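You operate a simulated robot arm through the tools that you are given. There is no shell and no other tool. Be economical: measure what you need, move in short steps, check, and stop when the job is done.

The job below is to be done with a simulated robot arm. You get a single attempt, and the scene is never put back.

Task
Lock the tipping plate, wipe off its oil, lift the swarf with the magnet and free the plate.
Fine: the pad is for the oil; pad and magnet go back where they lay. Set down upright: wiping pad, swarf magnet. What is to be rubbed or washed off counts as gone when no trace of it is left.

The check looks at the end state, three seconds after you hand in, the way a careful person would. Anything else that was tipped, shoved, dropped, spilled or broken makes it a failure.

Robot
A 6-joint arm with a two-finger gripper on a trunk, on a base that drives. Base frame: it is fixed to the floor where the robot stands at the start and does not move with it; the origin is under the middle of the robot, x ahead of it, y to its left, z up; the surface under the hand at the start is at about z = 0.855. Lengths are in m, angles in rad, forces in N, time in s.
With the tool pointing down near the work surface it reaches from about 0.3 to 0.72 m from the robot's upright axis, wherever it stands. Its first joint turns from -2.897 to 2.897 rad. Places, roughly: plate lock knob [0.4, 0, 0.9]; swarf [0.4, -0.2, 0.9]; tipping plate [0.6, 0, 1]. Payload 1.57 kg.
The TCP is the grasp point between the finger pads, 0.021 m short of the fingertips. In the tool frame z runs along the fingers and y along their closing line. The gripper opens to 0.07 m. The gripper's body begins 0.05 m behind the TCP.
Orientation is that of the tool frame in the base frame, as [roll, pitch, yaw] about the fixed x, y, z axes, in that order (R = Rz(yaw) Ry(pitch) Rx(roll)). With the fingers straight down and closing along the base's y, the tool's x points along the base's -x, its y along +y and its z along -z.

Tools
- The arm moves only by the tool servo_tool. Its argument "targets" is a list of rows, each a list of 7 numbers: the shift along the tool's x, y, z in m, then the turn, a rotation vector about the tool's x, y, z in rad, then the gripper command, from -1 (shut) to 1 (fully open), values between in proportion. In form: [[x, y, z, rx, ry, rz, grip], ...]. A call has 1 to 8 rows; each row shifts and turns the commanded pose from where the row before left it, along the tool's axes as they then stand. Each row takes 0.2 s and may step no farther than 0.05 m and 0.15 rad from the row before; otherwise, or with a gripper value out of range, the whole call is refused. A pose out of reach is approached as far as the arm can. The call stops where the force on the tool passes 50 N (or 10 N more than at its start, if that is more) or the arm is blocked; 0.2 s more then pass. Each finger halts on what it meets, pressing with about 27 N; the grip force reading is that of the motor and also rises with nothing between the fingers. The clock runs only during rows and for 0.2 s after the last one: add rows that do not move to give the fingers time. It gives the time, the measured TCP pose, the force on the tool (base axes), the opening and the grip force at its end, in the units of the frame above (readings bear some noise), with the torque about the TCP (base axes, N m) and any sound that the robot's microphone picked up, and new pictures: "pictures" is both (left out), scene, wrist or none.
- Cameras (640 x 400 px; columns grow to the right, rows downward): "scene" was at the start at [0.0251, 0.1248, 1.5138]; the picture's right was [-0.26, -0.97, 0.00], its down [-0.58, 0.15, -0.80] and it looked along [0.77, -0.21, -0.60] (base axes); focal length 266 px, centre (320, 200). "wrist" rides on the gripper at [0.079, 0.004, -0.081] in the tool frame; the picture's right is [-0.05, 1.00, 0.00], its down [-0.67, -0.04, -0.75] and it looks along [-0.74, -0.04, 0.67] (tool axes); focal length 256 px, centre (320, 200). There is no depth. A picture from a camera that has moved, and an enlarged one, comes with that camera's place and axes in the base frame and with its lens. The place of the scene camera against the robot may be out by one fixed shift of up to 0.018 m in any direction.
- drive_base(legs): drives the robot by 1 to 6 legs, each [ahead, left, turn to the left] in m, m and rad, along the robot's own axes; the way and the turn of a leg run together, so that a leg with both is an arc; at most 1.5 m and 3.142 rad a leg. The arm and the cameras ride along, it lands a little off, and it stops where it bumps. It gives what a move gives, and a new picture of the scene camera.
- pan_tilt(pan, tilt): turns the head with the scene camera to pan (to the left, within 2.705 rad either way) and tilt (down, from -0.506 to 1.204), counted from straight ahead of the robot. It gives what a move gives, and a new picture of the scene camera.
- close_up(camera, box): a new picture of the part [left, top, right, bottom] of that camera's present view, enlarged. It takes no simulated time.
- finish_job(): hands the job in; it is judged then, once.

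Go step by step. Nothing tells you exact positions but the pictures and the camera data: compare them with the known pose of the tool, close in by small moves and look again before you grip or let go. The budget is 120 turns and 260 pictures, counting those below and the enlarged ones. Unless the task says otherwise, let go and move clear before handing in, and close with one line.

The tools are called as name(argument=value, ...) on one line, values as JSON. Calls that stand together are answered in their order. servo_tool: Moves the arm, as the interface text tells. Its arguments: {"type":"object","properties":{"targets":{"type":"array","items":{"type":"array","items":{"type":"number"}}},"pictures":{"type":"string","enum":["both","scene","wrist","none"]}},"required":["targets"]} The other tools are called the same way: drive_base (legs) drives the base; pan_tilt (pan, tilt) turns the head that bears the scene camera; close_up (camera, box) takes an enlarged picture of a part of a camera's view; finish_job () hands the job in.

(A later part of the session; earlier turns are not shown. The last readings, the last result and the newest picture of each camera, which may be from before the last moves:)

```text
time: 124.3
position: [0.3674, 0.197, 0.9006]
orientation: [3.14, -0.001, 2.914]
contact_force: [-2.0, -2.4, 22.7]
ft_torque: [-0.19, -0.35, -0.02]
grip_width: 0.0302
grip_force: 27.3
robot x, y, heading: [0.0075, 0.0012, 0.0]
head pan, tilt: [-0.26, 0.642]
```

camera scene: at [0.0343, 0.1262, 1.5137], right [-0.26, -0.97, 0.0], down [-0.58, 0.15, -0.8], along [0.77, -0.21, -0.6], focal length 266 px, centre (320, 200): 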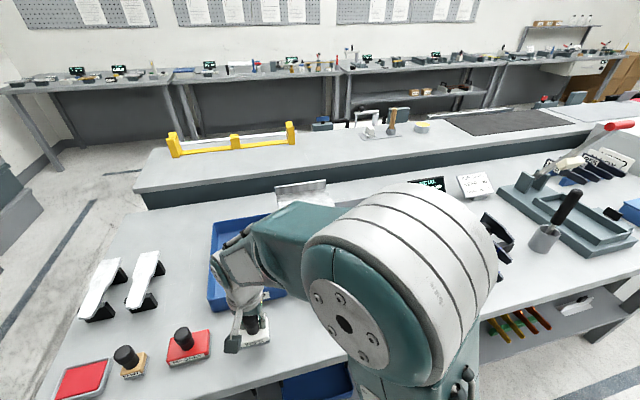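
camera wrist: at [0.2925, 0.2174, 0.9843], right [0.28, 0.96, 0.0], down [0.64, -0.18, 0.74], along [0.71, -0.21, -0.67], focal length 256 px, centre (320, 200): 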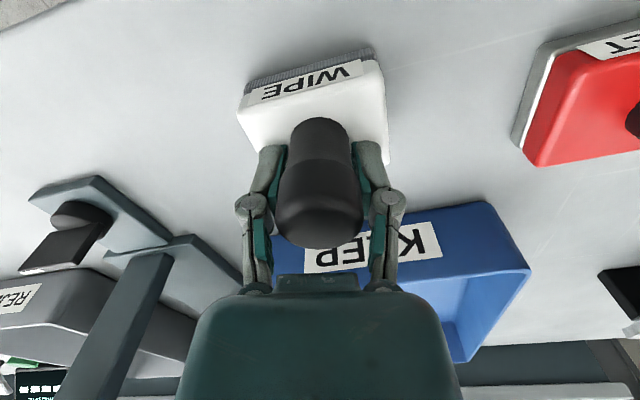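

Contact with the bench. I open, rise, and check the pad.

servo_tool(targets=[[0, 0, -0.001, 0, 0, 0, -1], [0, 0, 0, 0, 0, 0, 0], [0, 0, 0, 0, 0, 0, 0.9], [0, 0, 0, 0, 0, 0, 0.9], [0, 0, -0.03, 0, 0, 0, 0.9], [0, 0, -0.045, 0, 0, 0, 0.9], [0, 0, -0.045, 0, 0, 0, 0.9]], pictures="both")

close_up(camera="scene", box=[40, 290, 300, 400])

```text
time: 125.9
position: [0.3661, 0.197, 1.0208]
orientation: [-3.139, -0.004, 2.914]
contact_force: [0.4, 1.0, -0.7]
ft_torque: [-0.01, 0.0, -0.05]
grip_width: 0.0666
grip_force: 0.1
robot x, y, heading: [0.01, 0.001, -0.001]
head pan, tilt: [-0.26, 0.642]
camera scene: at [0.034, 0.1255, 1.5137], right [-0.26, -0.97, 0.0], down [-0.58, 0.15, -0.8], along [0.77, -0.21, -0.6], focal length 266 px, centre (320, 200)
camera wrist: at [0.2913, 0.217, 1.1034], right [0.28, 0.96, 0.0], down [0.64, -0.18, 0.74], along [0.71, -0.21, -0.67], focal length 256 px, centre (320, 200)
```

scene: 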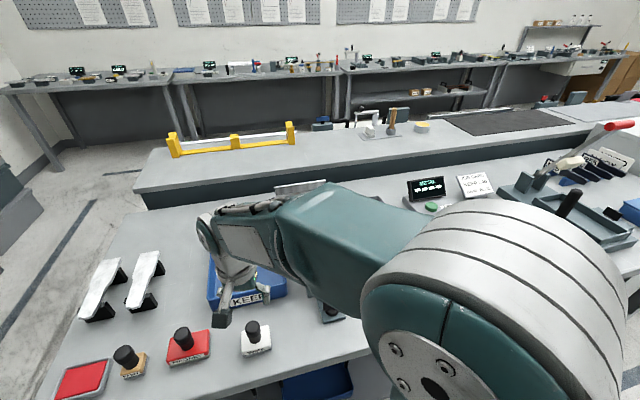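
wrist: 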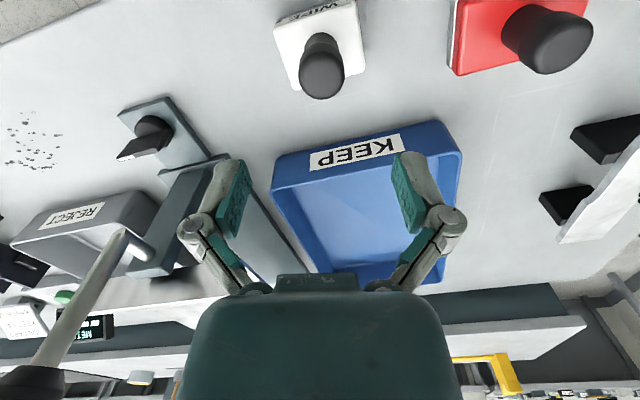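

```text
2.46 times, centred on (170, 345) of scene
camera zoom: at [0.034, 0.1255, 1.5137], right [-0.26, -0.97, 0.0], down [-0.58, 0.15, -0.8], along [0.77, -0.21, -0.6], focal length 655 px, centre (689, -157)
```

zoom: 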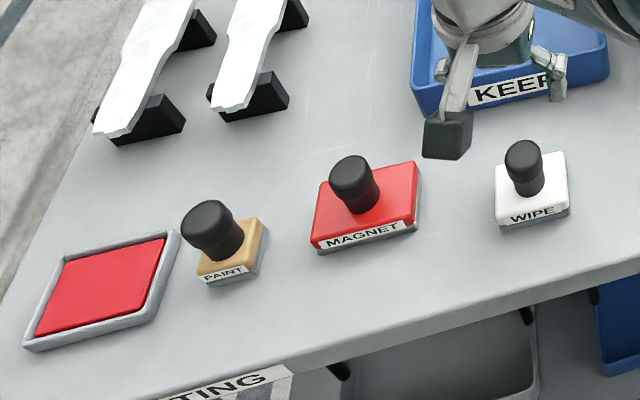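

Pad is back upright at its spot. Next the magnet, at about (0.38, 0.34).

servo_tool(targets=[[0, 0, 0, 0, 0, -0.12, 0.9], [0, 0, 0, 0, 0, -0.1, 0.9], [0, 0.047, 0, 0, 0, 0, 0.9], [0, 0.047, 0, 0, 0, 0, 0.9], [-0.012, 0.046, 0, 0, 0, 0, 0.9], [0, 0, 0.02, 0, 0, 0, 0.9], [0, 0, 0, 0, 0, 0, 0.9]], pictures="wrist")

close_up(camera="wrist", box=[160, 30, 480, 230])

```text
time: 127.5
position: [0.379, 0.3376, 0.9978]
orientation: [-3.139, -0.003, 3.136]
contact_force: [-0.3, 0.6, 0.4]
ft_torque: [0.01, 0.01, -0.01]
grip_width: 0.0664
grip_force: 0.0
robot x, y, heading: [0.0111, 0.0018, -0.005]
head pan, tilt: [-0.26, 0.642]
camera wrist: at [0.3018, 0.3417, 1.0803], right [0.06, 1.0, 0.0], down [0.67, -0.04, 0.74], along [0.74, -0.05, -0.67], focal length 256 px, centre (320, 200)
```

wrist: 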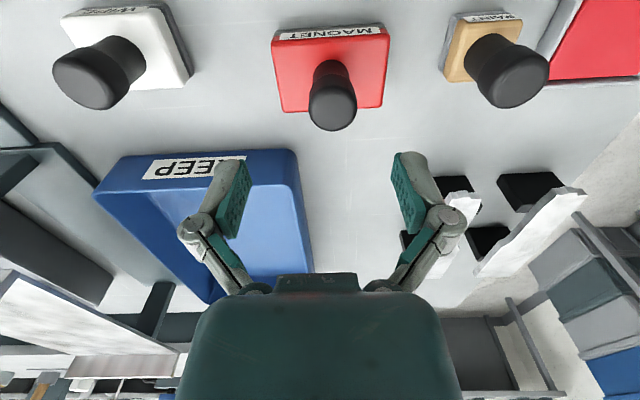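

```text
2.00 times, centred on (320, 130) of wrist
camera zoom: at [0.3018, 0.3417, 1.0803], right [0.06, 1.0, 0.0], down [0.67, -0.04, 0.74], along [0.74, -0.05, -0.67], focal length 512 px, centre (320, 340)
```

zoom: 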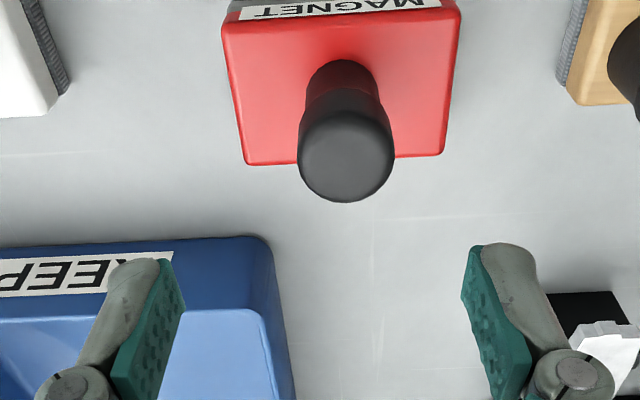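

servo_tool(targets=[[0.001, 0.006, 0.04, 0, 0, 0, 0.9], [0, 0, 0.03, 0, 0, 0, 0.9], [0, 0, 0, 0, 0, 0, 0.9]], pictures="none")

close_up(camera="wrist", box=[160, 60, 480, 260])

```text
time: 128.3
position: [0.3806, 0.3422, 0.9293]
orientation: [-3.14, -0.005, 3.135]
contact_force: [0.8, 0.0, -0.2]
ft_torque: [-0.01, 0.01, -0.01]
grip_width: 0.0664
grip_force: 0.0
robot x, y, heading: [0.01, -0.0007, -0.002]
head pan, tilt: [-0.26, 0.642]
```

```text
2.00 times, centred on (320, 160) of wrist
camera zoom: at [0.301, 0.3472, 1.0113], right [0.06, 1.0, 0.0], down [0.67, -0.04, 0.74], along [0.74, -0.05, -0.67], focal length 512 px, centre (320, 280)
```

zoom: 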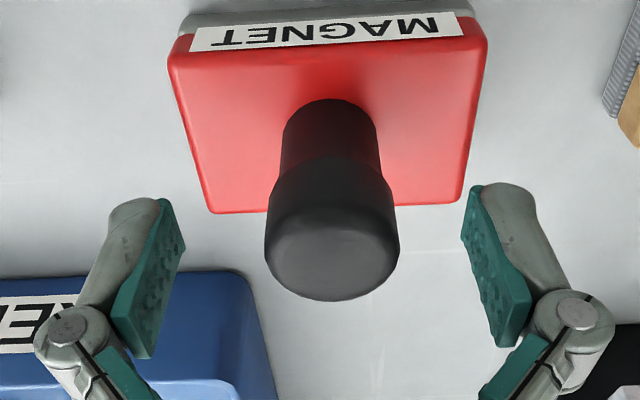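

servo_tool(targets=[[0.002, 0.002, 0.0225, 0, 0, 0, 0.9], [0, 0, 0, 0, 0, 0, 0.2], [0, 0, 0, 0, 0, 0, -0.3], [0, 0, 0, 0, 0, 0, -1], [0, 0, 0, 0, 0, 0, -1], [0, 0, 0, 0, 0, 0, -1]], pictures="wrist")

close_up(camera="wrist", box=[160, 60, 480, 260])

```text
time: 129.7
position: [0.3777, 0.3456, 0.9072]
orientation: [-3.14, -0.003, 3.135]
contact_force: [0.4, 1.8, 5.2]
ft_torque: [0.07, 0.0, -0.01]
grip_width: 0.031
grip_force: 27.1
robot x, y, heading: [0.0116, -0.0002, -0.003]
head pan, tilt: [-0.26, 0.642]
camera wrist: at [0.2994, 0.3489, 0.989], right [0.06, 1.0, 0.0], down [0.67, -0.04, 0.74], along [0.74, -0.05, -0.67], focal length 256 px, centre (320, 200)
```

wrist: 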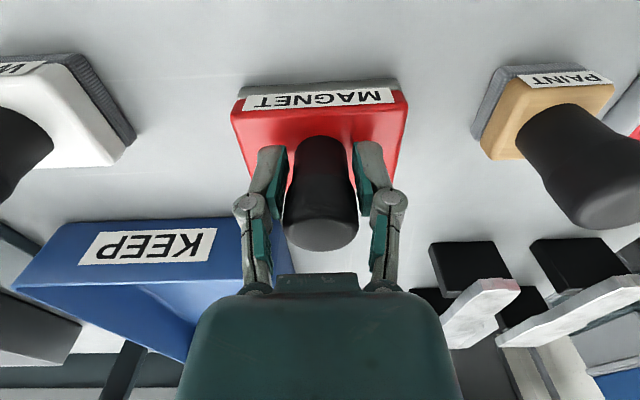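

```text
2.00 times, centred on (320, 160) of wrist
camera zoom: at [0.2994, 0.3489, 0.989], right [0.06, 1.0, 0.0], down [0.67, -0.04, 0.74], along [0.74, -0.05, -0.67], focal length 512 px, centre (320, 280)
```

zoom: 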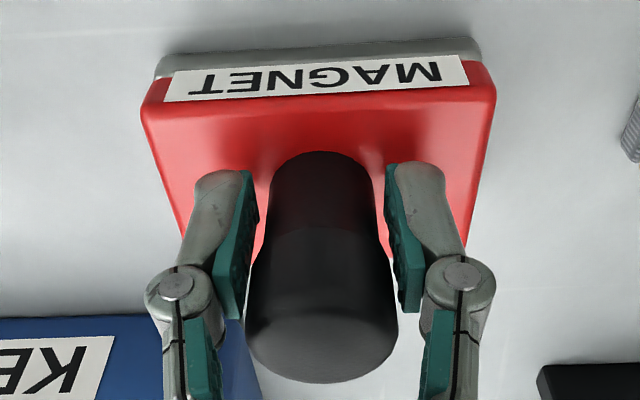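

Magnet gripped. I lift it high over the crank and carry it to the swarf near (0.365, −0.178).

servo_tool(targets=[[0, 0, -0.02, 0, 0, 0, -1], [0, 0, -0.048, 0, 0, 0, -1], [0, 0, -0.048, 0, 0, 0, -1], [0, 0, -0.048, 0, 0, 0, -1], [0, 0, -0.048, 0, 0, 0, -1], [0, 0, -0.048, 0, 0, 0, -1], [0, 0, -0.048, 0, 0, 0, -1], [0, 0, -0.03, 0, 0, 0, -1]], pictures="none")

servo_tool(targets=[[0, -0.048, 0, 0, 0, 0, -1], [0, -0.048, 0, 0, 0, 0, -1], [0, -0.048, 0, 0, 0, 0, -1], [0, -0.048, 0, 0, 0, 0, -1], [0, -0.048, 0, 0, 0, 0, -1], [0, -0.048, 0, 0, 0, 0, -1], [0, -0.048, 0, 0, 0, 0, -1], [0, -0.048, 0, 0, 0, 0, -1]], pictures="none")

servo_tool(targets=[[0.006, -0.048, 0, 0, 0, 0, -1], [0.006, -0.048, 0, 0, 0, 0, -1], [0, -0.044, 0, 0, 0, 0, -1], [0, 0, 0.048, 0, 0, 0, -1], [0, 0, 0.048, 0, 0, 0, -1], [0, 0, 0, 0, 0, 0, -1]], pictures="both")

```text
time: 131.5
position: [0.3776, 0.3449, 1.245]
orientation: [-3.14, -0.004, 3.136]
contact_force: [-0.3, 0.3, -2.8]
ft_torque: [-0.04, 0.06, 0.01]
grip_width: 0.0315
grip_force: 26.6
robot x, y, heading: [0.0081, -0.0001, -0.003]
head pan, tilt: [-0.26, 0.642]
```

```text
time: 133.3
position: [0.3768, -0.0397, 1.247]
orientation: [3.141, -0.004, 3.136]
contact_force: [0.7, 0.4, -2.8]
ft_torque: [0.02, 0.03, 0.01]
grip_width: 0.0307
grip_force: 26.8
robot x, y, heading: [0.0072, 0.0016, -0.002]
head pan, tilt: [-0.26, 0.642]
```

```text
time: 134.7
position: [0.3632, -0.181, 1.151]
orientation: [-3.141, -0.004, 3.134]
contact_force: [-0.1, 0.2, -3.4]
ft_torque: [-0.03, -0.01, -0.01]
grip_width: 0.0308
grip_force: 27.3
robot x, y, heading: [0.0081, 0.0006, -0.006]
head pan, tilt: [-0.26, 0.642]
camera scene: at [0.034, 0.1243, 1.5138], right [-0.26, -0.97, 0.0], down [-0.58, 0.15, -0.8], along [0.77, -0.21, -0.6], focal length 266 px, centre (320, 200)
camera wrist: at [0.2842, -0.1765, 1.2331], right [0.06, 1.0, 0.0], down [0.67, -0.04, 0.74], along [0.74, -0.05, -0.67], focal length 256 px, centre (320, 200)
```

scene: 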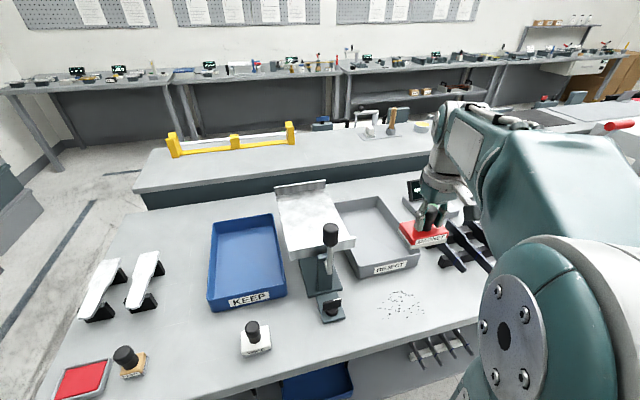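
wrist: 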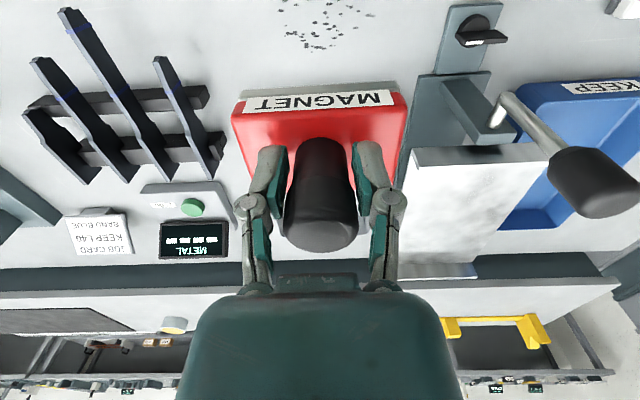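

servo_tool(targets=[[0, 0, 0.048, 0, 0, 0, -1], [0, 0, 0.048, 0, 0, 0, -1], [0, 0, 0.048, 0, 0, 0, -1], [0, 0, 0.048, 0, 0, 0, -1], [0, 0, 0.035, 0, 0, 0, -1], [0, 0, 0.006, 0, 0, 0, -1], [0, 0, 0, 0, 0, 0, -1]], pictures="both")

```text
time: 136.3
position: [0.3606, -0.1797, 0.9171]
orientation: [3.14, -0.004, 3.135]
contact_force: [-0.3, -0.3, -2.1]
ft_torque: [-0.01, 0.0, 0.03]
grip_width: 0.0306
grip_force: 27.4
robot x, y, heading: [0.0108, -0.0004, -0.005]
head pan, tilt: [-0.26, 0.642]
camera scene: at [0.0343, 0.1238, 1.5139], right [-0.26, -0.97, 0.0], down [-0.58, 0.15, -0.8], along [0.77, -0.21, -0.6], focal length 266 px, centre (320, 200)
camera wrist: at [0.2822, -0.176, 0.9998], right [0.06, 1.0, 0.0], down [0.67, -0.04, 0.74], along [0.74, -0.05, -0.67], focal length 256 px, centre (320, 200)
```

scene: 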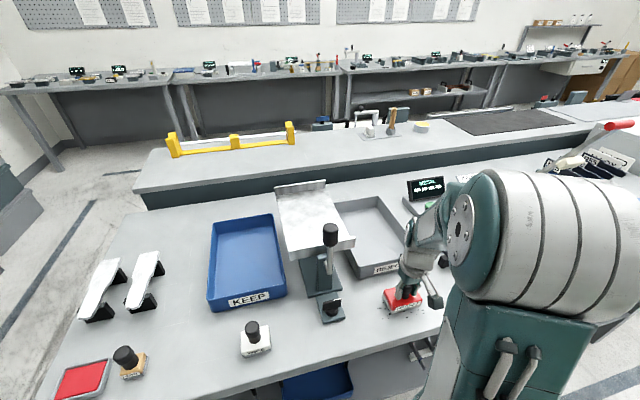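
wrist: 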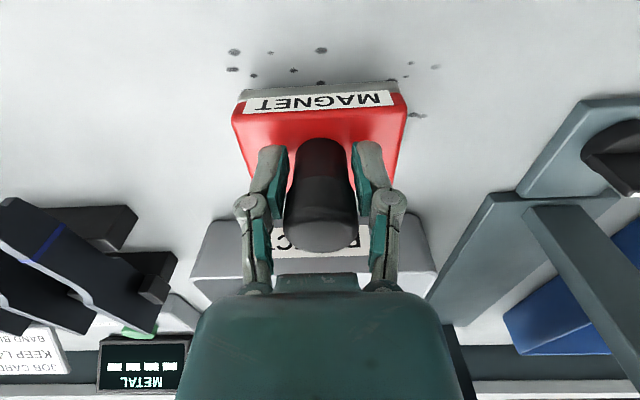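

servo_tool(targets=[[0, 0, 0.007, 0, 0, 0, -1], [0, 0, 0, 0, 0, 0, -1], [0, 0, 0, 0, 0, 0, -1]], pictures="none")

servo_tool(targets=[[0, 0, -0.02, 0, 0, 0, -1], [0, 0, -0.045, 0, 0, 0, -1], [-0.04, 0, 0, 0, 0, 0, -1]], pictures="wrist")

```text
time: 137.1
position: [0.3609, -0.1808, 0.9099]
orientation: [-3.14, -0.002, 3.135]
contact_force: [0.7, 0.8, -2.6]
ft_torque: [-0.03, -0.02, 0.0]
grip_width: 0.031
grip_force: 26.8
robot x, y, heading: [0.0059, -0.0003, -0.003]
head pan, tilt: [-0.26, 0.642]
```

```text
time: 137.9
position: [0.4021, -0.1807, 0.9769]
orientation: [-3.139, -0.002, 3.134]
contact_force: [0.8, 0.6, -1.9]
ft_torque: [0.03, 0.0, 0.0]
grip_width: 0.0306
grip_force: 26.6
robot x, y, heading: [0.0087, -0.0008, -0.003]
head pan, tilt: [-0.26, 0.642]
camera wrist: at [0.3239, -0.1763, 1.059], right [0.06, 1.0, 0.0], down [0.67, -0.04, 0.74], along [0.74, -0.05, -0.67], focal length 256 px, centre (320, 200)
```

wrist: 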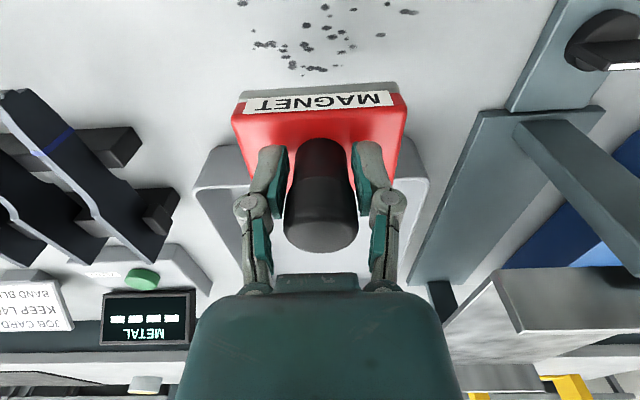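

Hovering 3 mm above didn't lift it; I set the magnet right down on the chips.

servo_tool(targets=[[0.045, 0, 0, 0, 0, 0, -1], [0, 0, 0.045, 0, 0, 0, -1], [0, 0, 0.02, 0, 0, 0, -1], [0, 0, 0.003, 0, 0, 0, -1], [0, 0, 0.002, 0, 0, 0, -1], [0, 0, 0, 0, 0, 0, -1]], pictures="none")

servo_tool(targets=[[0, 0, 0, 0, 0, 0, -1], [0, 0, -0.02, 0, 0, 0, -1], [0, 0, -0.045, 0, 0, 0, -1], [-0.045, 0, 0, 0, 0, 0, -1]], pictures="wrist")

```text
time: 139.3
position: [0.3576, -0.1809, 0.9048]
orientation: [-3.139, -0.001, 3.137]
contact_force: [-4.1, -3.0, 16.6]
ft_torque: [-0.08, -0.15, -0.03]
grip_width: 0.0302
grip_force: 26.6
robot x, y, heading: [0.0094, 0.0013, -0.009]
head pan, tilt: [-0.26, 0.642]
```

```text
time: 140.3
position: [0.4012, -0.1813, 0.9711]
orientation: [3.141, -0.003, 3.134]
contact_force: [-0.2, -0.1, -1.8]
ft_torque: [-0.02, 0.01, 0.01]
grip_width: 0.03
grip_force: 26.6
robot x, y, heading: [0.009, -0.0006, -0.0]
head pan, tilt: [-0.26, 0.642]
camera wrist: at [0.3224, -0.1772, 1.0535], right [0.06, 1.0, 0.0], down [0.67, -0.04, 0.74], along [0.74, -0.04, -0.67], focal length 256 px, centre (320, 200)
```

wrist: 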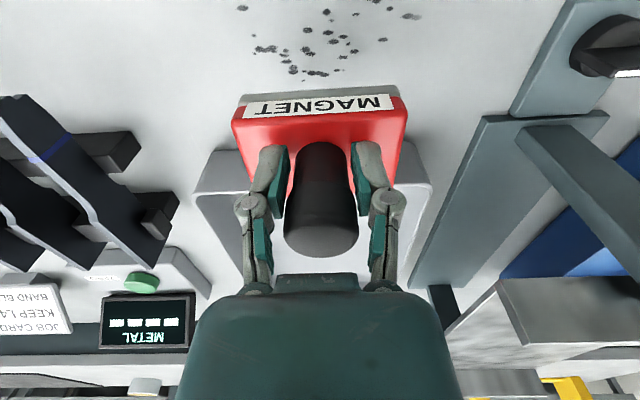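

Static contact isn't enough; I sweep it across the chips in light contact.

servo_tool(targets=[[0.022, -0.03, 0, 0, 0, 0, -1], [0, 0, 0.045, 0, 0, 0, -1], [0, 0, 0.019, 0, 0, 0, -1], [0, 0, 0.002, 0, 0, 0, -1], [0, 0.03, 0, 0, 0, 0, -1], [0, 0.03, 0, 0, 0, 0, -1], [0, 0.015, 0, 0, 0, 0, -1]], pictures="none")

servo_tool(targets=[[0, -0.03, 0, 0, 0, 0, -1], [0, -0.03, 0, 0, 0, 0, -1], [0, -0.015, 0, 0, 0, 0, -1], [0, 0, -0.02, 0, 0, 0, -1], [0, 0, -0.045, 0, 0, 0, -1], [-0.025, 0.03, 0, 0, 0, 0, -1]], pictures="wrist")

```text
time: 141.9
position: [0.3791, -0.135, 0.9047]
orientation: [-3.139, -0.003, 3.135]
contact_force: [0.1, -2.6, 12.0]
ft_torque: [-0.13, -0.1, -0.09]
grip_width: 0.0294
grip_force: 27.4
robot x, y, heading: [0.0091, 0.0033, -0.002]
head pan, tilt: [-0.26, 0.642]
```

```text
time: 143.3
position: [0.4057, -0.1805, 0.9686]
orientation: [-3.142, -0.006, 3.136]
contact_force: [0.1, -0.3, -3.3]
ft_torque: [-0.01, 0.02, 0.02]
grip_width: 0.0285
grip_force: 26.9
robot x, y, heading: [0.0102, 0.0012, -0.005]
head pan, tilt: [-0.26, 0.642]
camera wrist: at [0.3264, -0.1761, 1.051], right [0.06, 1.0, 0.0], down [0.67, -0.04, 0.74], along [0.74, -0.05, -0.67], focal length 256 px, centre (320, 200)
```

wrist: 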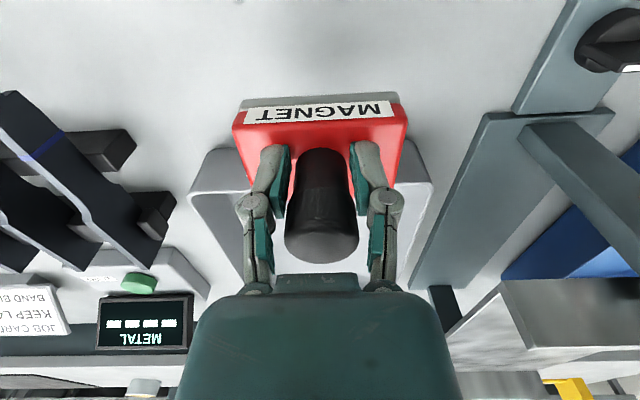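

The sweep lifts the chips, but the knob is creeping off-centre in the fingers. I set the magnet down and regrip it centred.

servo_tool(targets=[[0.025, 0, 0, 0, 0, 0, -1], [0, 0, 0.045, 0, 0, 0, -1], [0, 0, 0.016, 0, 0, 0, -1], [0, 0, 0.003, 0, 0, 0, -1], [0, 0, 0, 0, 0, 0, -1]], pictures="none")

```text
time: 144.5
position: [0.3797, -0.1811, 0.9044]
orientation: [-3.14, -0.003, 3.135]
contact_force: [-0.6, 0.1, -2.0]
ft_torque: [0.0, 0.05, -0.01]
grip_width: 0.0287
grip_force: 27.2
robot x, y, heading: [0.0079, -0.003, -0.002]
head pan, tilt: [-0.26, 0.642]
```

servo_tool(targets=[[0, 0, 0.002, 0, 0, 0, -1], [0, 0, 0, 0, 0, 0, -1]], pictures="none")

```text
time: 145.1
position: [0.3801, -0.1818, 0.9039]
orientation: [-3.138, -0.002, 3.135]
contact_force: [-2.8, 0.9, 14.4]
ft_torque: [0.03, 0.24, 0.03]
grip_width: 0.0291
grip_force: 26.8
robot x, y, heading: [0.0103, 0.0015, -0.005]
head pan, tilt: [-0.26, 0.642]
```

servo_tool(targets=[[0, 0, -0.001, 0, 0, 0, -1], [0, 0, 0, 0, 0, 0, 0], [0, 0, 0, 0, 0, 0, 0.9], [0, 0, -0.02, 0, 0, 0, 0.9], [0, 0, 0, 0, 0, 0, 0.9]], pictures="wrist")

close_up(camera="wrist", box=[160, 60, 480, 260])

```text
time: 146.3
position: [0.3795, -0.1809, 0.9246]
orientation: [3.141, -0.003, 3.134]
contact_force: [0.2, 0.4, -0.5]
ft_torque: [-0.01, -0.03, 0.01]
grip_width: 0.0662
grip_force: 0.1
robot x, y, heading: [0.0075, -0.0009, -0.002]
head pan, tilt: [-0.26, 0.642]
camera wrist: at [0.3012, -0.177, 1.0068], right [0.06, 1.0, 0.0], down [0.67, -0.04, 0.74], along [0.74, -0.05, -0.67], focal length 256 px, centre (320, 200)
```

wrist: 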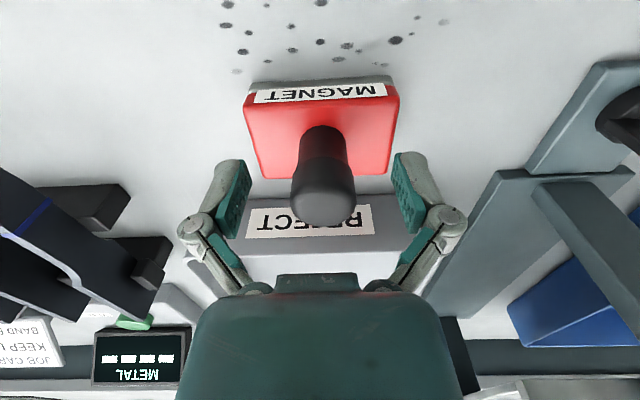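

```text
2.00 times, centred on (320, 160) of wrist
camera zoom: at [0.3012, -0.177, 1.0068], right [0.06, 1.0, 0.0], down [0.67, -0.04, 0.74], along [0.74, -0.05, -0.67], focal length 512 px, centre (320, 280)
```

zoom: 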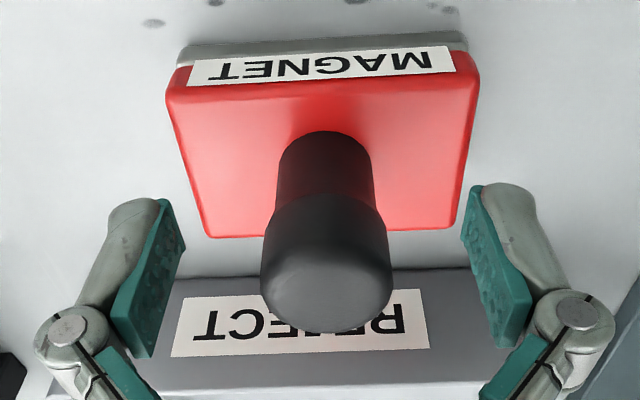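

servo_tool(targets=[[-0.006, 0, 0.0195, 0, 0, 0, 0.9], [0, 0, 0, 0, 0, 0, 0.2], [0, 0, 0, 0, 0, 0, -0.3], [0, 0, 0, 0, 0, 0, -1], [0, 0, 0, 0, 0, 0, -1], [0, 0, 0, 0, 0, 0, -1]], pictures="wrist")

close_up(camera="wrist", box=[160, 60, 480, 260])

```text
time: 147.7
position: [0.3844, -0.1816, 0.9033]
orientation: [-3.142, -0.003, 3.134]
contact_force: [1.0, 0.3, 4.6]
ft_torque: [-0.01, -0.06, -0.09]
grip_width: 0.0313
grip_force: 27.2
robot x, y, heading: [0.0062, -0.0021, -0.003]
head pan, tilt: [-0.26, 0.642]
camera wrist: at [0.3062, -0.1765, 0.9859], right [0.06, 1.0, 0.0], down [0.67, -0.04, 0.74], along [0.74, -0.05, -0.67], focal length 256 px, centre (320, 200)
```

wrist: 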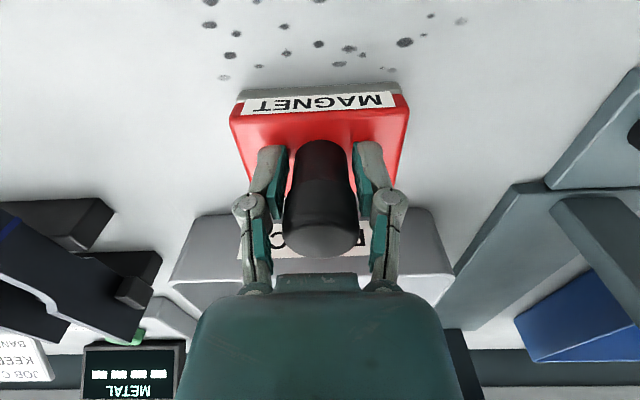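

```text
2.00 times, centred on (320, 160) of wrist
camera zoom: at [0.3062, -0.1765, 0.9859], right [0.06, 1.0, 0.0], down [0.67, -0.04, 0.74], along [0.74, -0.05, -0.67], focal length 512 px, centre (320, 280)
```

zoom: 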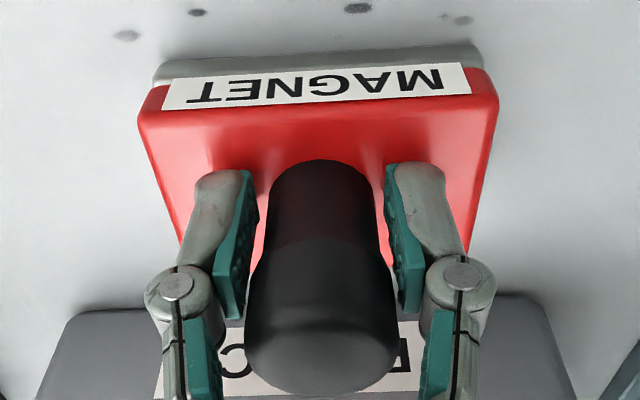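

servo_tool(targets=[[0, 0, -0.012, 0, 0, 0, -1], [0.045, -0.02, 0, 0, 0, 0, -1], [0, -0.015, 0, 0, 0, 0, -1], [0, 0, 0.012, 0, 0, 0, -1], [0, 0, 0.0015, 0, 0, 0, -1]], pictures="none")

servo_tool(targets=[[0, 0.025, 0, 0, 0, 0, -1], [0, 0.025, 0, 0, 0, 0, -1], [0, 0.025, 0, 0, 0, 0, -1], [0, -0.025, 0, 0, 0, 0, -1], [0, -0.025, 0, 0, 0, 0, -1], [0, -0.025, 0, 0, 0, 0, -1]], pictures="wrist")

```text
time: 148.9
position: [0.3397, -0.2179, 0.904]
orientation: [-3.14, -0.003, 3.134]
contact_force: [-4.0, -0.9, 8.3]
ft_torque: [0.15, 0.16, 0.02]
grip_width: 0.0314
grip_force: 27.2
robot x, y, heading: [0.0088, -0.0008, -0.004]
head pan, tilt: [-0.26, 0.642]
```

```text
time: 150.3
position: [0.3404, -0.2173, 0.9006]
orientation: [3.141, -0.003, 3.134]
contact_force: [-0.3, -0.5, 5.9]
ft_torque: [0.16, 0.06, 0.0]
grip_width: 0.0308
grip_force: 26.8
robot x, y, heading: [0.0068, 0.0013, -0.0]
head pan, tilt: [-0.26, 0.642]
camera wrist: at [0.2612, -0.2138, 0.9842], right [0.06, 1.0, 0.0], down [0.67, -0.04, 0.74], along [0.74, -0.04, -0.67], focal length 256 px, centre (320, 200)
```

wrist: 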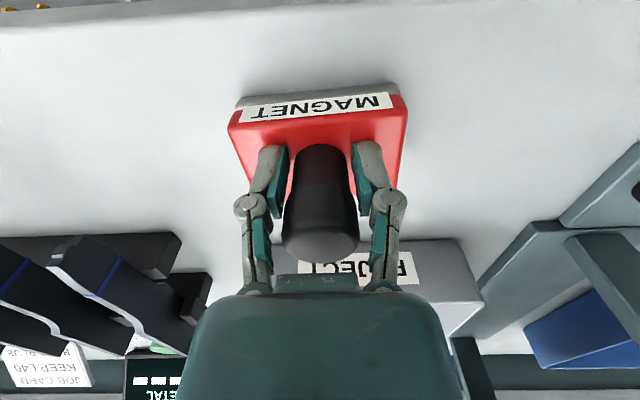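

servo_tool(targets=[[0, 0, -0.02, 0, 0, 0, -1], [0, 0, -0.045, 0, 0, 0, -1], [0, 0, -0.045, 0, 0, 0, -1], [-0.04, 0, 0, 0, 0, 0, -1], [-0.03, 0.03, 0, 0, 0, 0, -1], [0, 0, -0.04, 0, 0, 0, -1]], pictures="wrist")

close_up(camera="wrist", box=[200, 0, 440, 120])

close_up(camera="scene", box=[340, 250, 460, 340])

```text
time: 151.7
position: [0.4102, -0.1862, 1.0507]
orientation: [-3.14, -0.003, 3.133]
contact_force: [-0.4, -0.2, -2.3]
ft_torque: [0.04, 0.04, 0.0]
grip_width: 0.0306
grip_force: 26.8
robot x, y, heading: [0.013, -0.0009, -0.003]
head pan, tilt: [-0.26, 0.642]
camera wrist: at [0.3321, -0.1815, 1.1339], right [0.06, 1.0, 0.0], down [0.67, -0.04, 0.74], along [0.74, -0.05, -0.67], focal length 256 px, centre (320, 200)
```

wrist: 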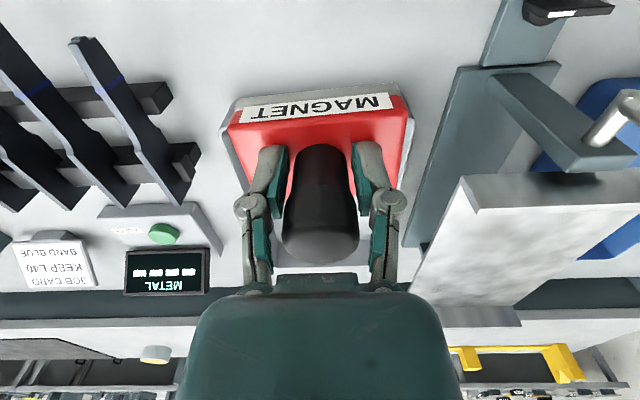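

```text
2.67 times, centred on (320, 60) of wrist
camera zoom: at [0.3321, -0.1815, 1.1339], right [0.06, 1.0, 0.0], down [0.67, -0.04, 0.74], along [0.74, -0.05, -0.67], focal length 683 px, centre (320, 573)
```

zoom: 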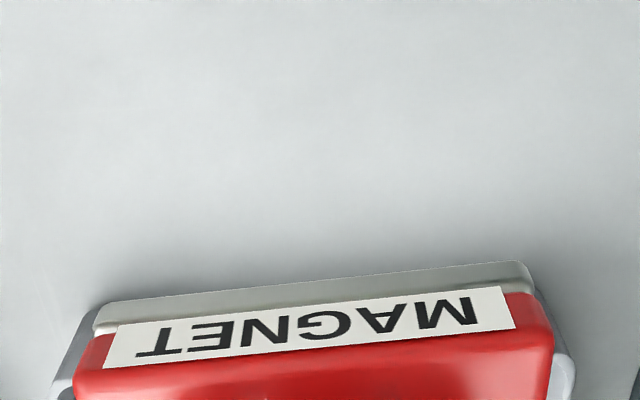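

```text
4.44 times, centred on (400, 295) of scene
camera zoom: at [0.0343, 0.125, 1.5138], right [-0.26, -0.97, 0.0], down [-0.58, 0.15, -0.8], along [0.77, -0.21, -0.6], focal length 1183 px, centre (-36, -222)
```

zoom: 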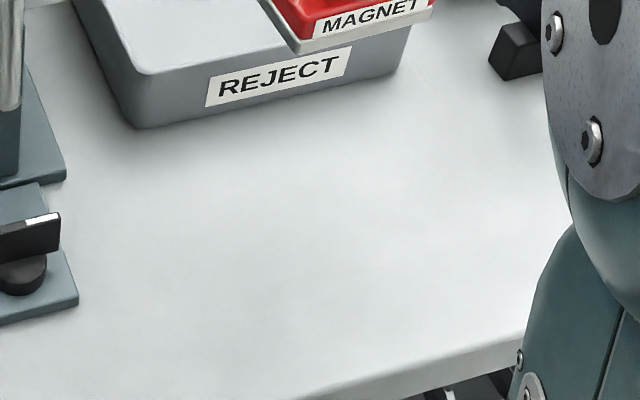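

All swarf is gone from the bench. I carry the magnet back to its place over the crank.

servo_tool(targets=[[0.02, 0, -0.045, 0, 0, 0, -1], [0.015, 0, -0.045, 0, 0, 0, -1], [0, 0, -0.048, 0, 0, 0, -1], [0, 0, -0.048, 0, 0, 0, -1], [0, 0.048, -0.01, 0, 0, 0, -1], [0, 0.048, 0, 0, 0, 0, -1], [0, 0.048, 0, 0, 0, 0, -1], [0, 0.048, 0, 0, 0, 0, -1]], pictures="none")

servo_tool(targets=[[0, 0.048, 0, 0, 0, 0, -1], [0, 0.048, 0, 0, 0, 0, -1], [0, 0.048, 0, 0, 0, 0, -1], [0, 0.048, 0, 0, 0, 0, -1], [0, 0.048, 0, 0, 0, 0, -1], [0, 0.048, 0, 0, 0, 0, -1], [0, 0.048, 0, 0, 0, 0, -1], [0, 0.014, 0, 0, 0, 0, -1]], pictures="wrist")

```text
time: 153.5
position: [0.379, 0.0071, 1.248]
orientation: [-3.139, -0.003, 3.137]
contact_force: [0.5, -0.7, -1.5]
ft_torque: [-0.01, 0.01, 0.02]
grip_width: 0.0305
grip_force: 27.2
robot x, y, heading: [0.0083, 0.0, 0.002]
head pan, tilt: [-0.26, 0.642]
```

```text
time: 155.3
position: [0.3812, 0.3577, 1.2495]
orientation: [-3.141, -0.003, 3.135]
contact_force: [0.4, 0.0, -2.1]
ft_torque: [0.02, 0.05, -0.04]
grip_width: 0.0303
grip_force: 27.3
robot x, y, heading: [0.009, -0.0002, -0.004]
head pan, tilt: [-0.26, 0.642]
camera wrist: at [0.3025, 0.3624, 1.3306], right [0.06, 1.0, 0.0], down [0.67, -0.04, 0.74], along [0.74, -0.05, -0.67], focal length 256 px, centre (320, 200)
```

wrist: 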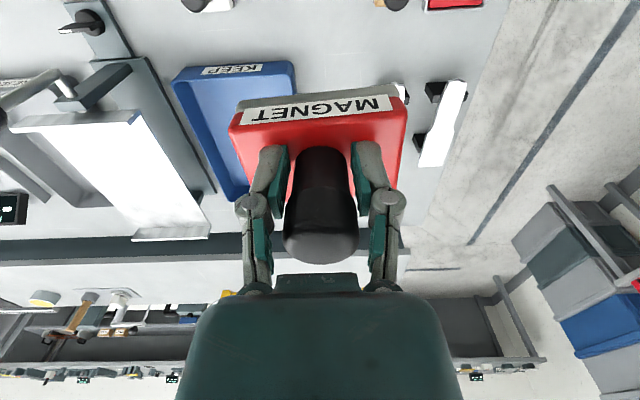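

servo_tool(targets=[[0.006, -0.012, 0.045, 0, 0, 0.03, -1], [0, 0, 0.048, 0, 0, 0, -1], [0, 0, 0.048, 0, 0, 0, -1], [0, 0, 0.048, 0, 0, 0, -1], [0, 0, 0.048, 0, 0, 0, -1], [0, 0, 0.048, 0, 0, 0, -1], [0, 0, 0.04, 0, 0, 0, -1], [0, 0, 0, 0, 0, 0, -1]], pictures="both")

close_up(camera="wrist", box=[160, 60, 480, 260])

```text
time: 157.1
position: [0.3732, 0.3448, 0.9227]
orientation: [-3.14, -0.003, 3.105]
contact_force: [-0.7, -0.2, -2.0]
ft_torque: [0.0, 0.04, -0.02]
grip_width: 0.0301
grip_force: 27.2
robot x, y, heading: [0.0076, -0.0002, -0.002]
head pan, tilt: [-0.26, 0.642]
camera scene: at [0.0345, 0.1272, 1.5136], right [-0.26, -0.97, 0.0], down [-0.58, 0.15, -0.8], along [0.77, -0.21, -0.6], focal length 266 px, centre (320, 200)
camera wrist: at [0.295, 0.3511, 1.0056], right [0.09, 1.0, 0.0], down [0.67, -0.06, 0.74], along [0.74, -0.07, -0.67], focal length 256 px, centre (320, 200)
```

scene: 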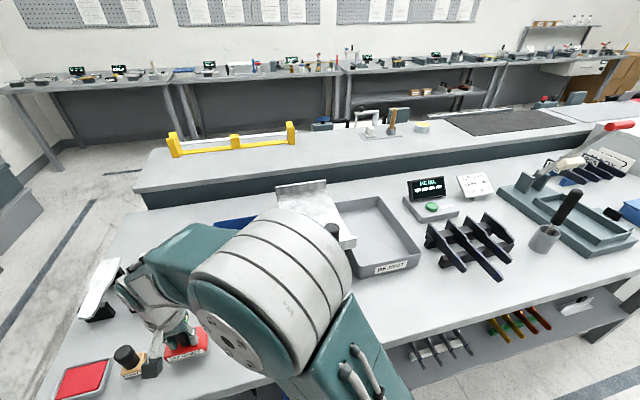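
wrist: 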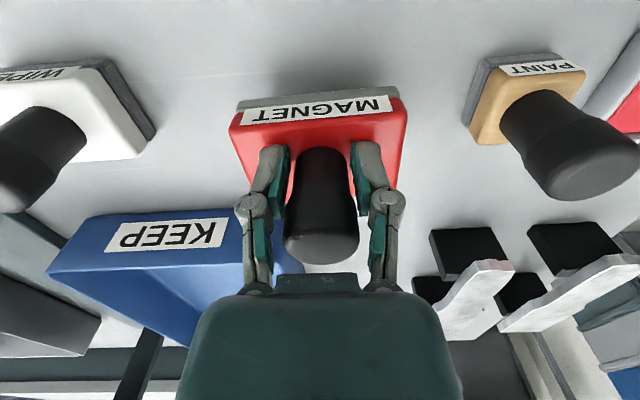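

```text
2.00 times, centred on (320, 160) of wrist
camera zoom: at [0.295, 0.3511, 1.0056], right [0.09, 1.0, 0.0], down [0.67, -0.06, 0.74], along [0.74, -0.07, -0.67], focal length 512 px, centre (320, 280)
```

zoom: 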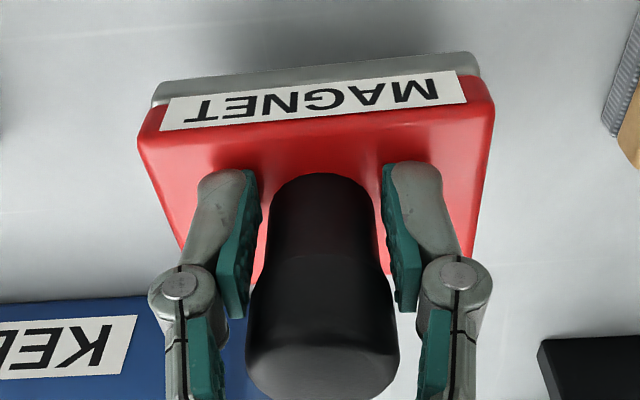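

servo_tool(targets=[[0, 0, 0.018, 0, 0, 0, -1], [0, 0, 0.002, 0, 0, 0, -1], [0, 0, 0, 0, 0, 0, -1]], pictures="none")

```text
time: 157.9
position: [0.3735, 0.3437, 0.9039]
orientation: [-3.139, -0.003, 3.105]
contact_force: [0.5, 0.3, -2.1]
ft_torque: [-0.02, 0.01, -0.05]
grip_width: 0.0299
grip_force: 27.3
robot x, y, heading: [0.0084, 0.0044, -0.002]
head pan, tilt: [-0.26, 0.642]
```

servo_tool(targets=[[0, 0.001, 0.002, 0, 0, 0, -1], [0, 0, 0, 0, 0, 0, -1]], pictures="none")

servo_tool(targets=[[0, 0, 0.0015, 0, 0, 0, -1], [0, 0, 0, 0, 0, 0, -1]], pictures="none")

```text
time: 158.5
position: [0.3732, 0.3463, 0.9022]
orientation: [3.141, -0.001, 3.104]
contact_force: [-0.4, -1.9, 5.8]
ft_torque: [-0.06, 0.16, 0.02]
grip_width: 0.0301
grip_force: 27.4
robot x, y, heading: [0.0097, 0.0019, 0.0]
head pan, tilt: [-0.26, 0.642]
```

```text
time: 159.1
position: [0.3727, 0.3464, 0.9006]
orientation: [-3.141, -0.002, 3.105]
contact_force: [-2.4, -5.3, 17.3]
ft_torque: [-0.15, -0.08, -0.03]
grip_width: 0.0296
grip_force: 27.4
robot x, y, heading: [0.011, -0.0003, 0.0]
head pan, tilt: [-0.26, 0.642]
```

In contact. I release and rise.

servo_tool(targets=[[0, 0, -0.001, 0, 0, 0, -1], [0, 0, 0, 0, 0, 0, 0], [0, 0, 0, 0, 0, 0, 0.9], [0, 0, 0, 0, 0, 0, 0.9], [0, 0, -0.03, 0, 0, 0, 0.9], [0, 0, -0.048, 0, 0, 0, 0.9], [0, 0, -0.048, 0, 0, 0, 0.9], [0, 0, -0.048, 0, 0, 0, 0.9]], pictures="wrist")

servo_tool(targets=[[0, -0.04, -0.02, 0, 0, 0, 0.9], [0, -0.04, -0.02, 0, 0, 0, 0.9], [0, -0.04, 0, 0, 0, 0, 0.9], [0, -0.04, 0, 0, 0, 0, 0.9], [0.048, 0, 0, 0, 0, 0, 0.9], [0.04, 0, 0, 0, 0, 0, 0.9]], pictures="scene")

close_up(camera="scene", box=[40, 290, 300, 400])

```text
time: 160.9
position: [0.3737, 0.3454, 1.0753]
orientation: [-3.138, -0.004, 3.105]
contact_force: [0.1, -0.2, 0.1]
ft_torque: [-0.01, -0.01, -0.04]
grip_width: 0.0666
grip_force: 0.0
robot x, y, heading: [0.0066, -0.0009, -0.007]
head pan, tilt: [-0.26, 0.642]
camera wrist: at [0.2954, 0.3523, 1.1577], right [0.09, 1.0, 0.0], down [0.67, -0.06, 0.74], along [0.74, -0.07, -0.67], focal length 256 px, centre (320, 200)
```

wrist: 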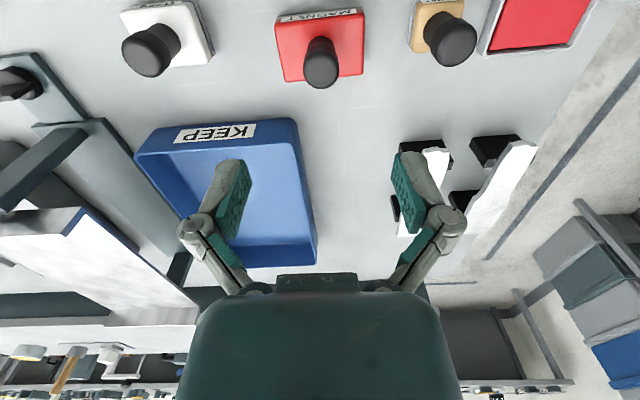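

```text
time: 162.3
position: [0.2801, 0.1887, 1.1164]
orientation: [-3.141, -0.004, 3.105]
contact_force: [0.3, 0.0, 0.1]
ft_torque: [-0.01, 0.04, 0.04]
grip_width: 0.0664
grip_force: 0.1
robot x, y, heading: [0.0129, -0.0045, -0.004]
head pan, tilt: [-0.26, 0.642]
camera scene: at [0.0335, 0.1253, 1.5138], right [-0.26, -0.97, 0.0], down [-0.58, 0.15, -0.8], along [0.77, -0.21, -0.6], focal length 266 px, centre (320, 200)
```

scene: 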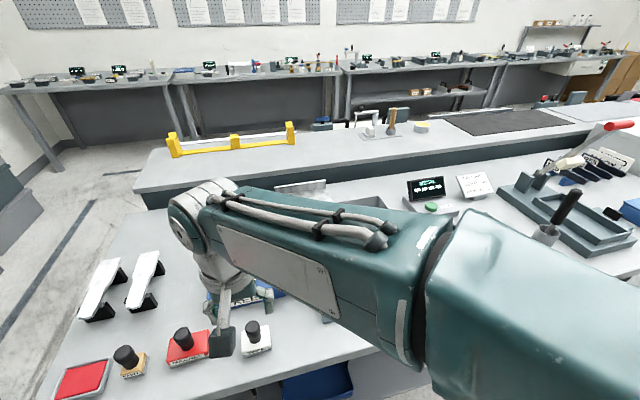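

```text
2.46 times, centred on (170, 345) of scene
camera zoom: at [0.0335, 0.1253, 1.5138], right [-0.26, -0.97, 0.0], down [-0.58, 0.15, -0.8], along [0.77, -0.21, -0.6], focal length 655 px, centre (689, -157)
```

zoom: 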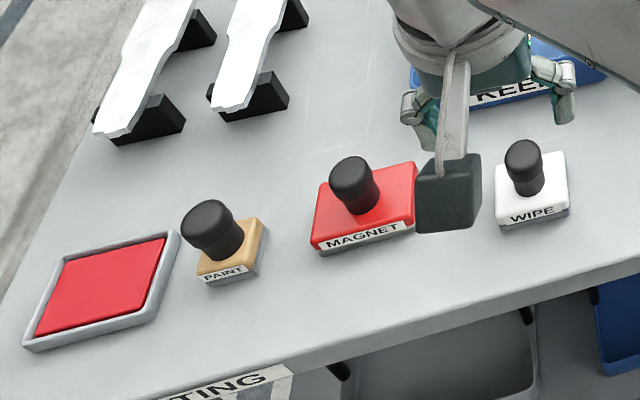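

Pad and magnet are both back. Now free the plate: I back up, and bring the hand to the lock knob with the same tilted pose.

drive_base(legs=[[-0.14, 0, 0]])

servo_tool(targets=[[-0.045, 0, -0.01, 0, 0, 0, 0.3], [-0.045, 0, -0.01, 0, 0, 0, 0.3], [-0.045, 0, 0, 0, 0, 0, 0.3], [-0.045, 0, 0, 0, 0, 0, 0.3], [0, 0, 0, 0, 0, 0.15, 0.3], [0, 0, 0, 0, 0, 0.15, 0.3], [0, 0, 0, 0, 0, 0.15, 0.3], [0, 0, 0, 0, 0, 0.15, 0.3]], pictures="none")

servo_tool(targets=[[0, 0, 0, 0, 0, 0.15, 0.3], [0, 0, 0, 0, 0, 0.15, 0.3], [0, 0, 0, 0, 0, 0.15, 0.3], [0, 0, 0, 0, 0, 0.15, 0.3], [0, 0, 0, 0, 0, 0.15, 0.3], [0, 0, 0, 0, 0, 0.15, 0.3], [0, 0, 0, 0, 0, 0.025, 0.3], [0, 0, 0, 0, 0, 0, 0.3]], pictures="none")

servo_tool(targets=[[0, 0, 0, 0, -0.131, 0, 0.3], [0, 0, 0, 0, -0.131, 0, 0.3], [0, 0, 0, 0, -0.131, 0, 0.3], [0, 0, 0, 0, -0.131, 0, 0.3], [0, 0, 0, 0, 0, 0, 0.3]], pictures="both")

```text
time: 163.6
position: [0.1404, 0.1913, 1.1167]
orientation: [-3.14, -0.004, 3.104]
contact_force: [0.1, -1.1, 0.4]
ft_torque: [-0.03, -0.02, 0.0]
grip_width: 0.0665
grip_force: 0.1
robot x, y, heading: [-0.1245, -0.0047, 0.001]
head pan, tilt: [-0.26, 0.642]
camera scene: at [-0.1075, 0.1259, 1.5137], right [-0.26, -0.97, 0.0], down [-0.58, 0.15, -0.8], along [0.77, -0.21, -0.6], focal length 266 px, centre (320, 200)
```

scene: 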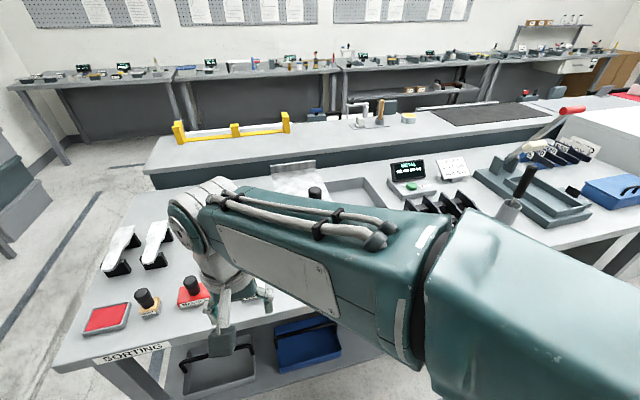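

```text
time: 165.4
position: [0.321, 0.1838, 1.1351]
orientation: [-3.14, -0.001, 2.504]
contact_force: [-1.0, -0.2, 0.4]
ft_torque: [0.0, 0.02, -0.01]
grip_width: 0.0455
grip_force: 0.1
robot x, y, heading: [-0.1326, -0.0009, 0.004]
head pan, tilt: [-0.26, 0.642]
```

```text
time: 167.2
position: [0.3202, 0.184, 1.1358]
orientation: [-3.138, 0.003, 1.58]
contact_force: [0.4, 0.7, 0.1]
ft_torque: [0.02, -0.01, 0.01]
grip_width: 0.0457
grip_force: 0.0
robot x, y, heading: [-0.1314, 0.0036, 0.0]
head pan, tilt: [-0.26, 0.642]
```

```text
time: 168.4
position: [0.3212, 0.1845, 1.1359]
orientation: [-3.139, 0.528, 1.583]
contact_force: [0.5, 0.2, 0.0]
ft_torque: [-0.01, 0.01, -0.01]
grip_width: 0.0457
grip_force: 0.0
robot x, y, heading: [-0.1322, 0.0002, 0.002]
head pan, tilt: [-0.26, 0.642]
camera scene: at [-0.1066, 0.1266, 1.5136], right [-0.26, -0.97, 0.0], down [-0.58, 0.15, -0.8], along [0.77, -0.21, -0.6], focal length 266 px, centre (320, 200)
camera wrist: at [0.3251, 0.2924, 1.1673], right [1.0, -0.04, 0.02], down [-0.03, -0.2, 0.98], along [-0.03, -0.98, -0.2], focal length 256 px, centre (320, 200)
```

scene: 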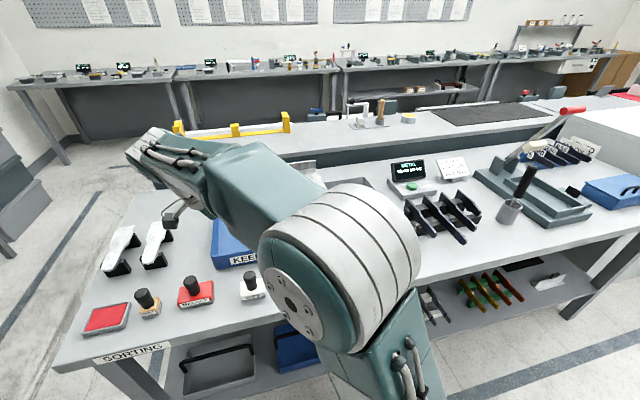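
wrist: 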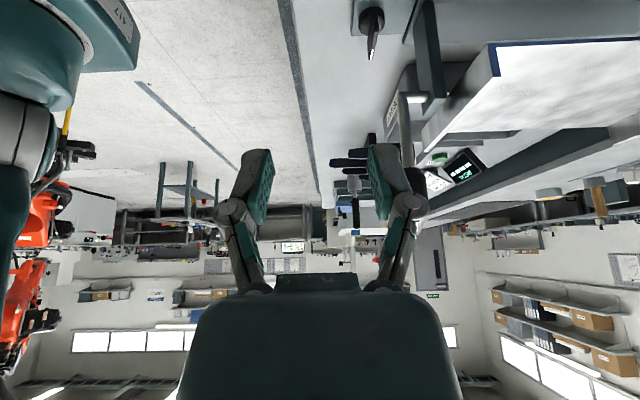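

servo_tool(targets=[[0, 0.035, 0, 0, 0, 0, 0.3], [0, 0.034, 0, 0, 0, 0, 0.3], [-0.0138, 0, 0.0357, 0, 0, 0, 0.3], [-0.0138, 0, 0.0357, 0, 0, 0, 0.3], [-0.0138, 0, 0.0357, 0, 0, 0, 0.3], [0, 0, 0.045, 0, 0, 0, 0.3], [0, 0, 0.045, 0, 0, 0, 0.3], [0, 0, 0, 0, 0, 0, 0.3]], pictures="wrist")

close_up(camera="wrist", box=[220, 60, 420, 260])

```text
time: 170.2
position: [0.3957, 0.0505, 0.9858]
orientation: [-3.137, 0.526, 1.581]
contact_force: [0.9, 0.4, -0.4]
ft_torque: [-0.01, 0.05, 0.04]
grip_width: 0.0455
grip_force: 0.0
robot x, y, heading: [-0.1321, -0.0016, -0.005]
head pan, tilt: [-0.26, 0.642]
camera wrist: at [0.3984, 0.1589, 1.0179], right [1.0, -0.04, 0.02], down [-0.03, -0.2, 0.98], along [-0.03, -0.98, -0.2], focal length 256 px, centre (320, 200)
```

wrist: 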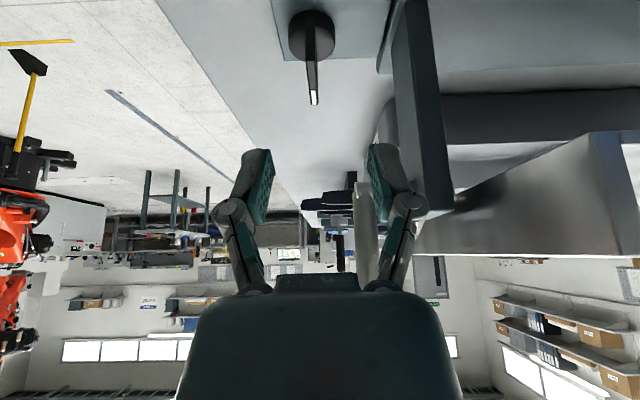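

```text
2.00 times, centred on (320, 160) of wrist
camera zoom: at [0.3984, 0.1589, 1.0179], right [1.0, -0.04, 0.02], down [-0.03, -0.2, 0.98], along [-0.03, -0.98, -0.2], focal length 512 px, centre (320, 280)
```

zoom: 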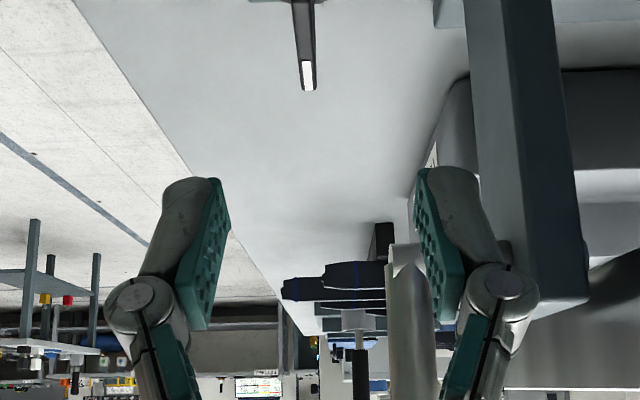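

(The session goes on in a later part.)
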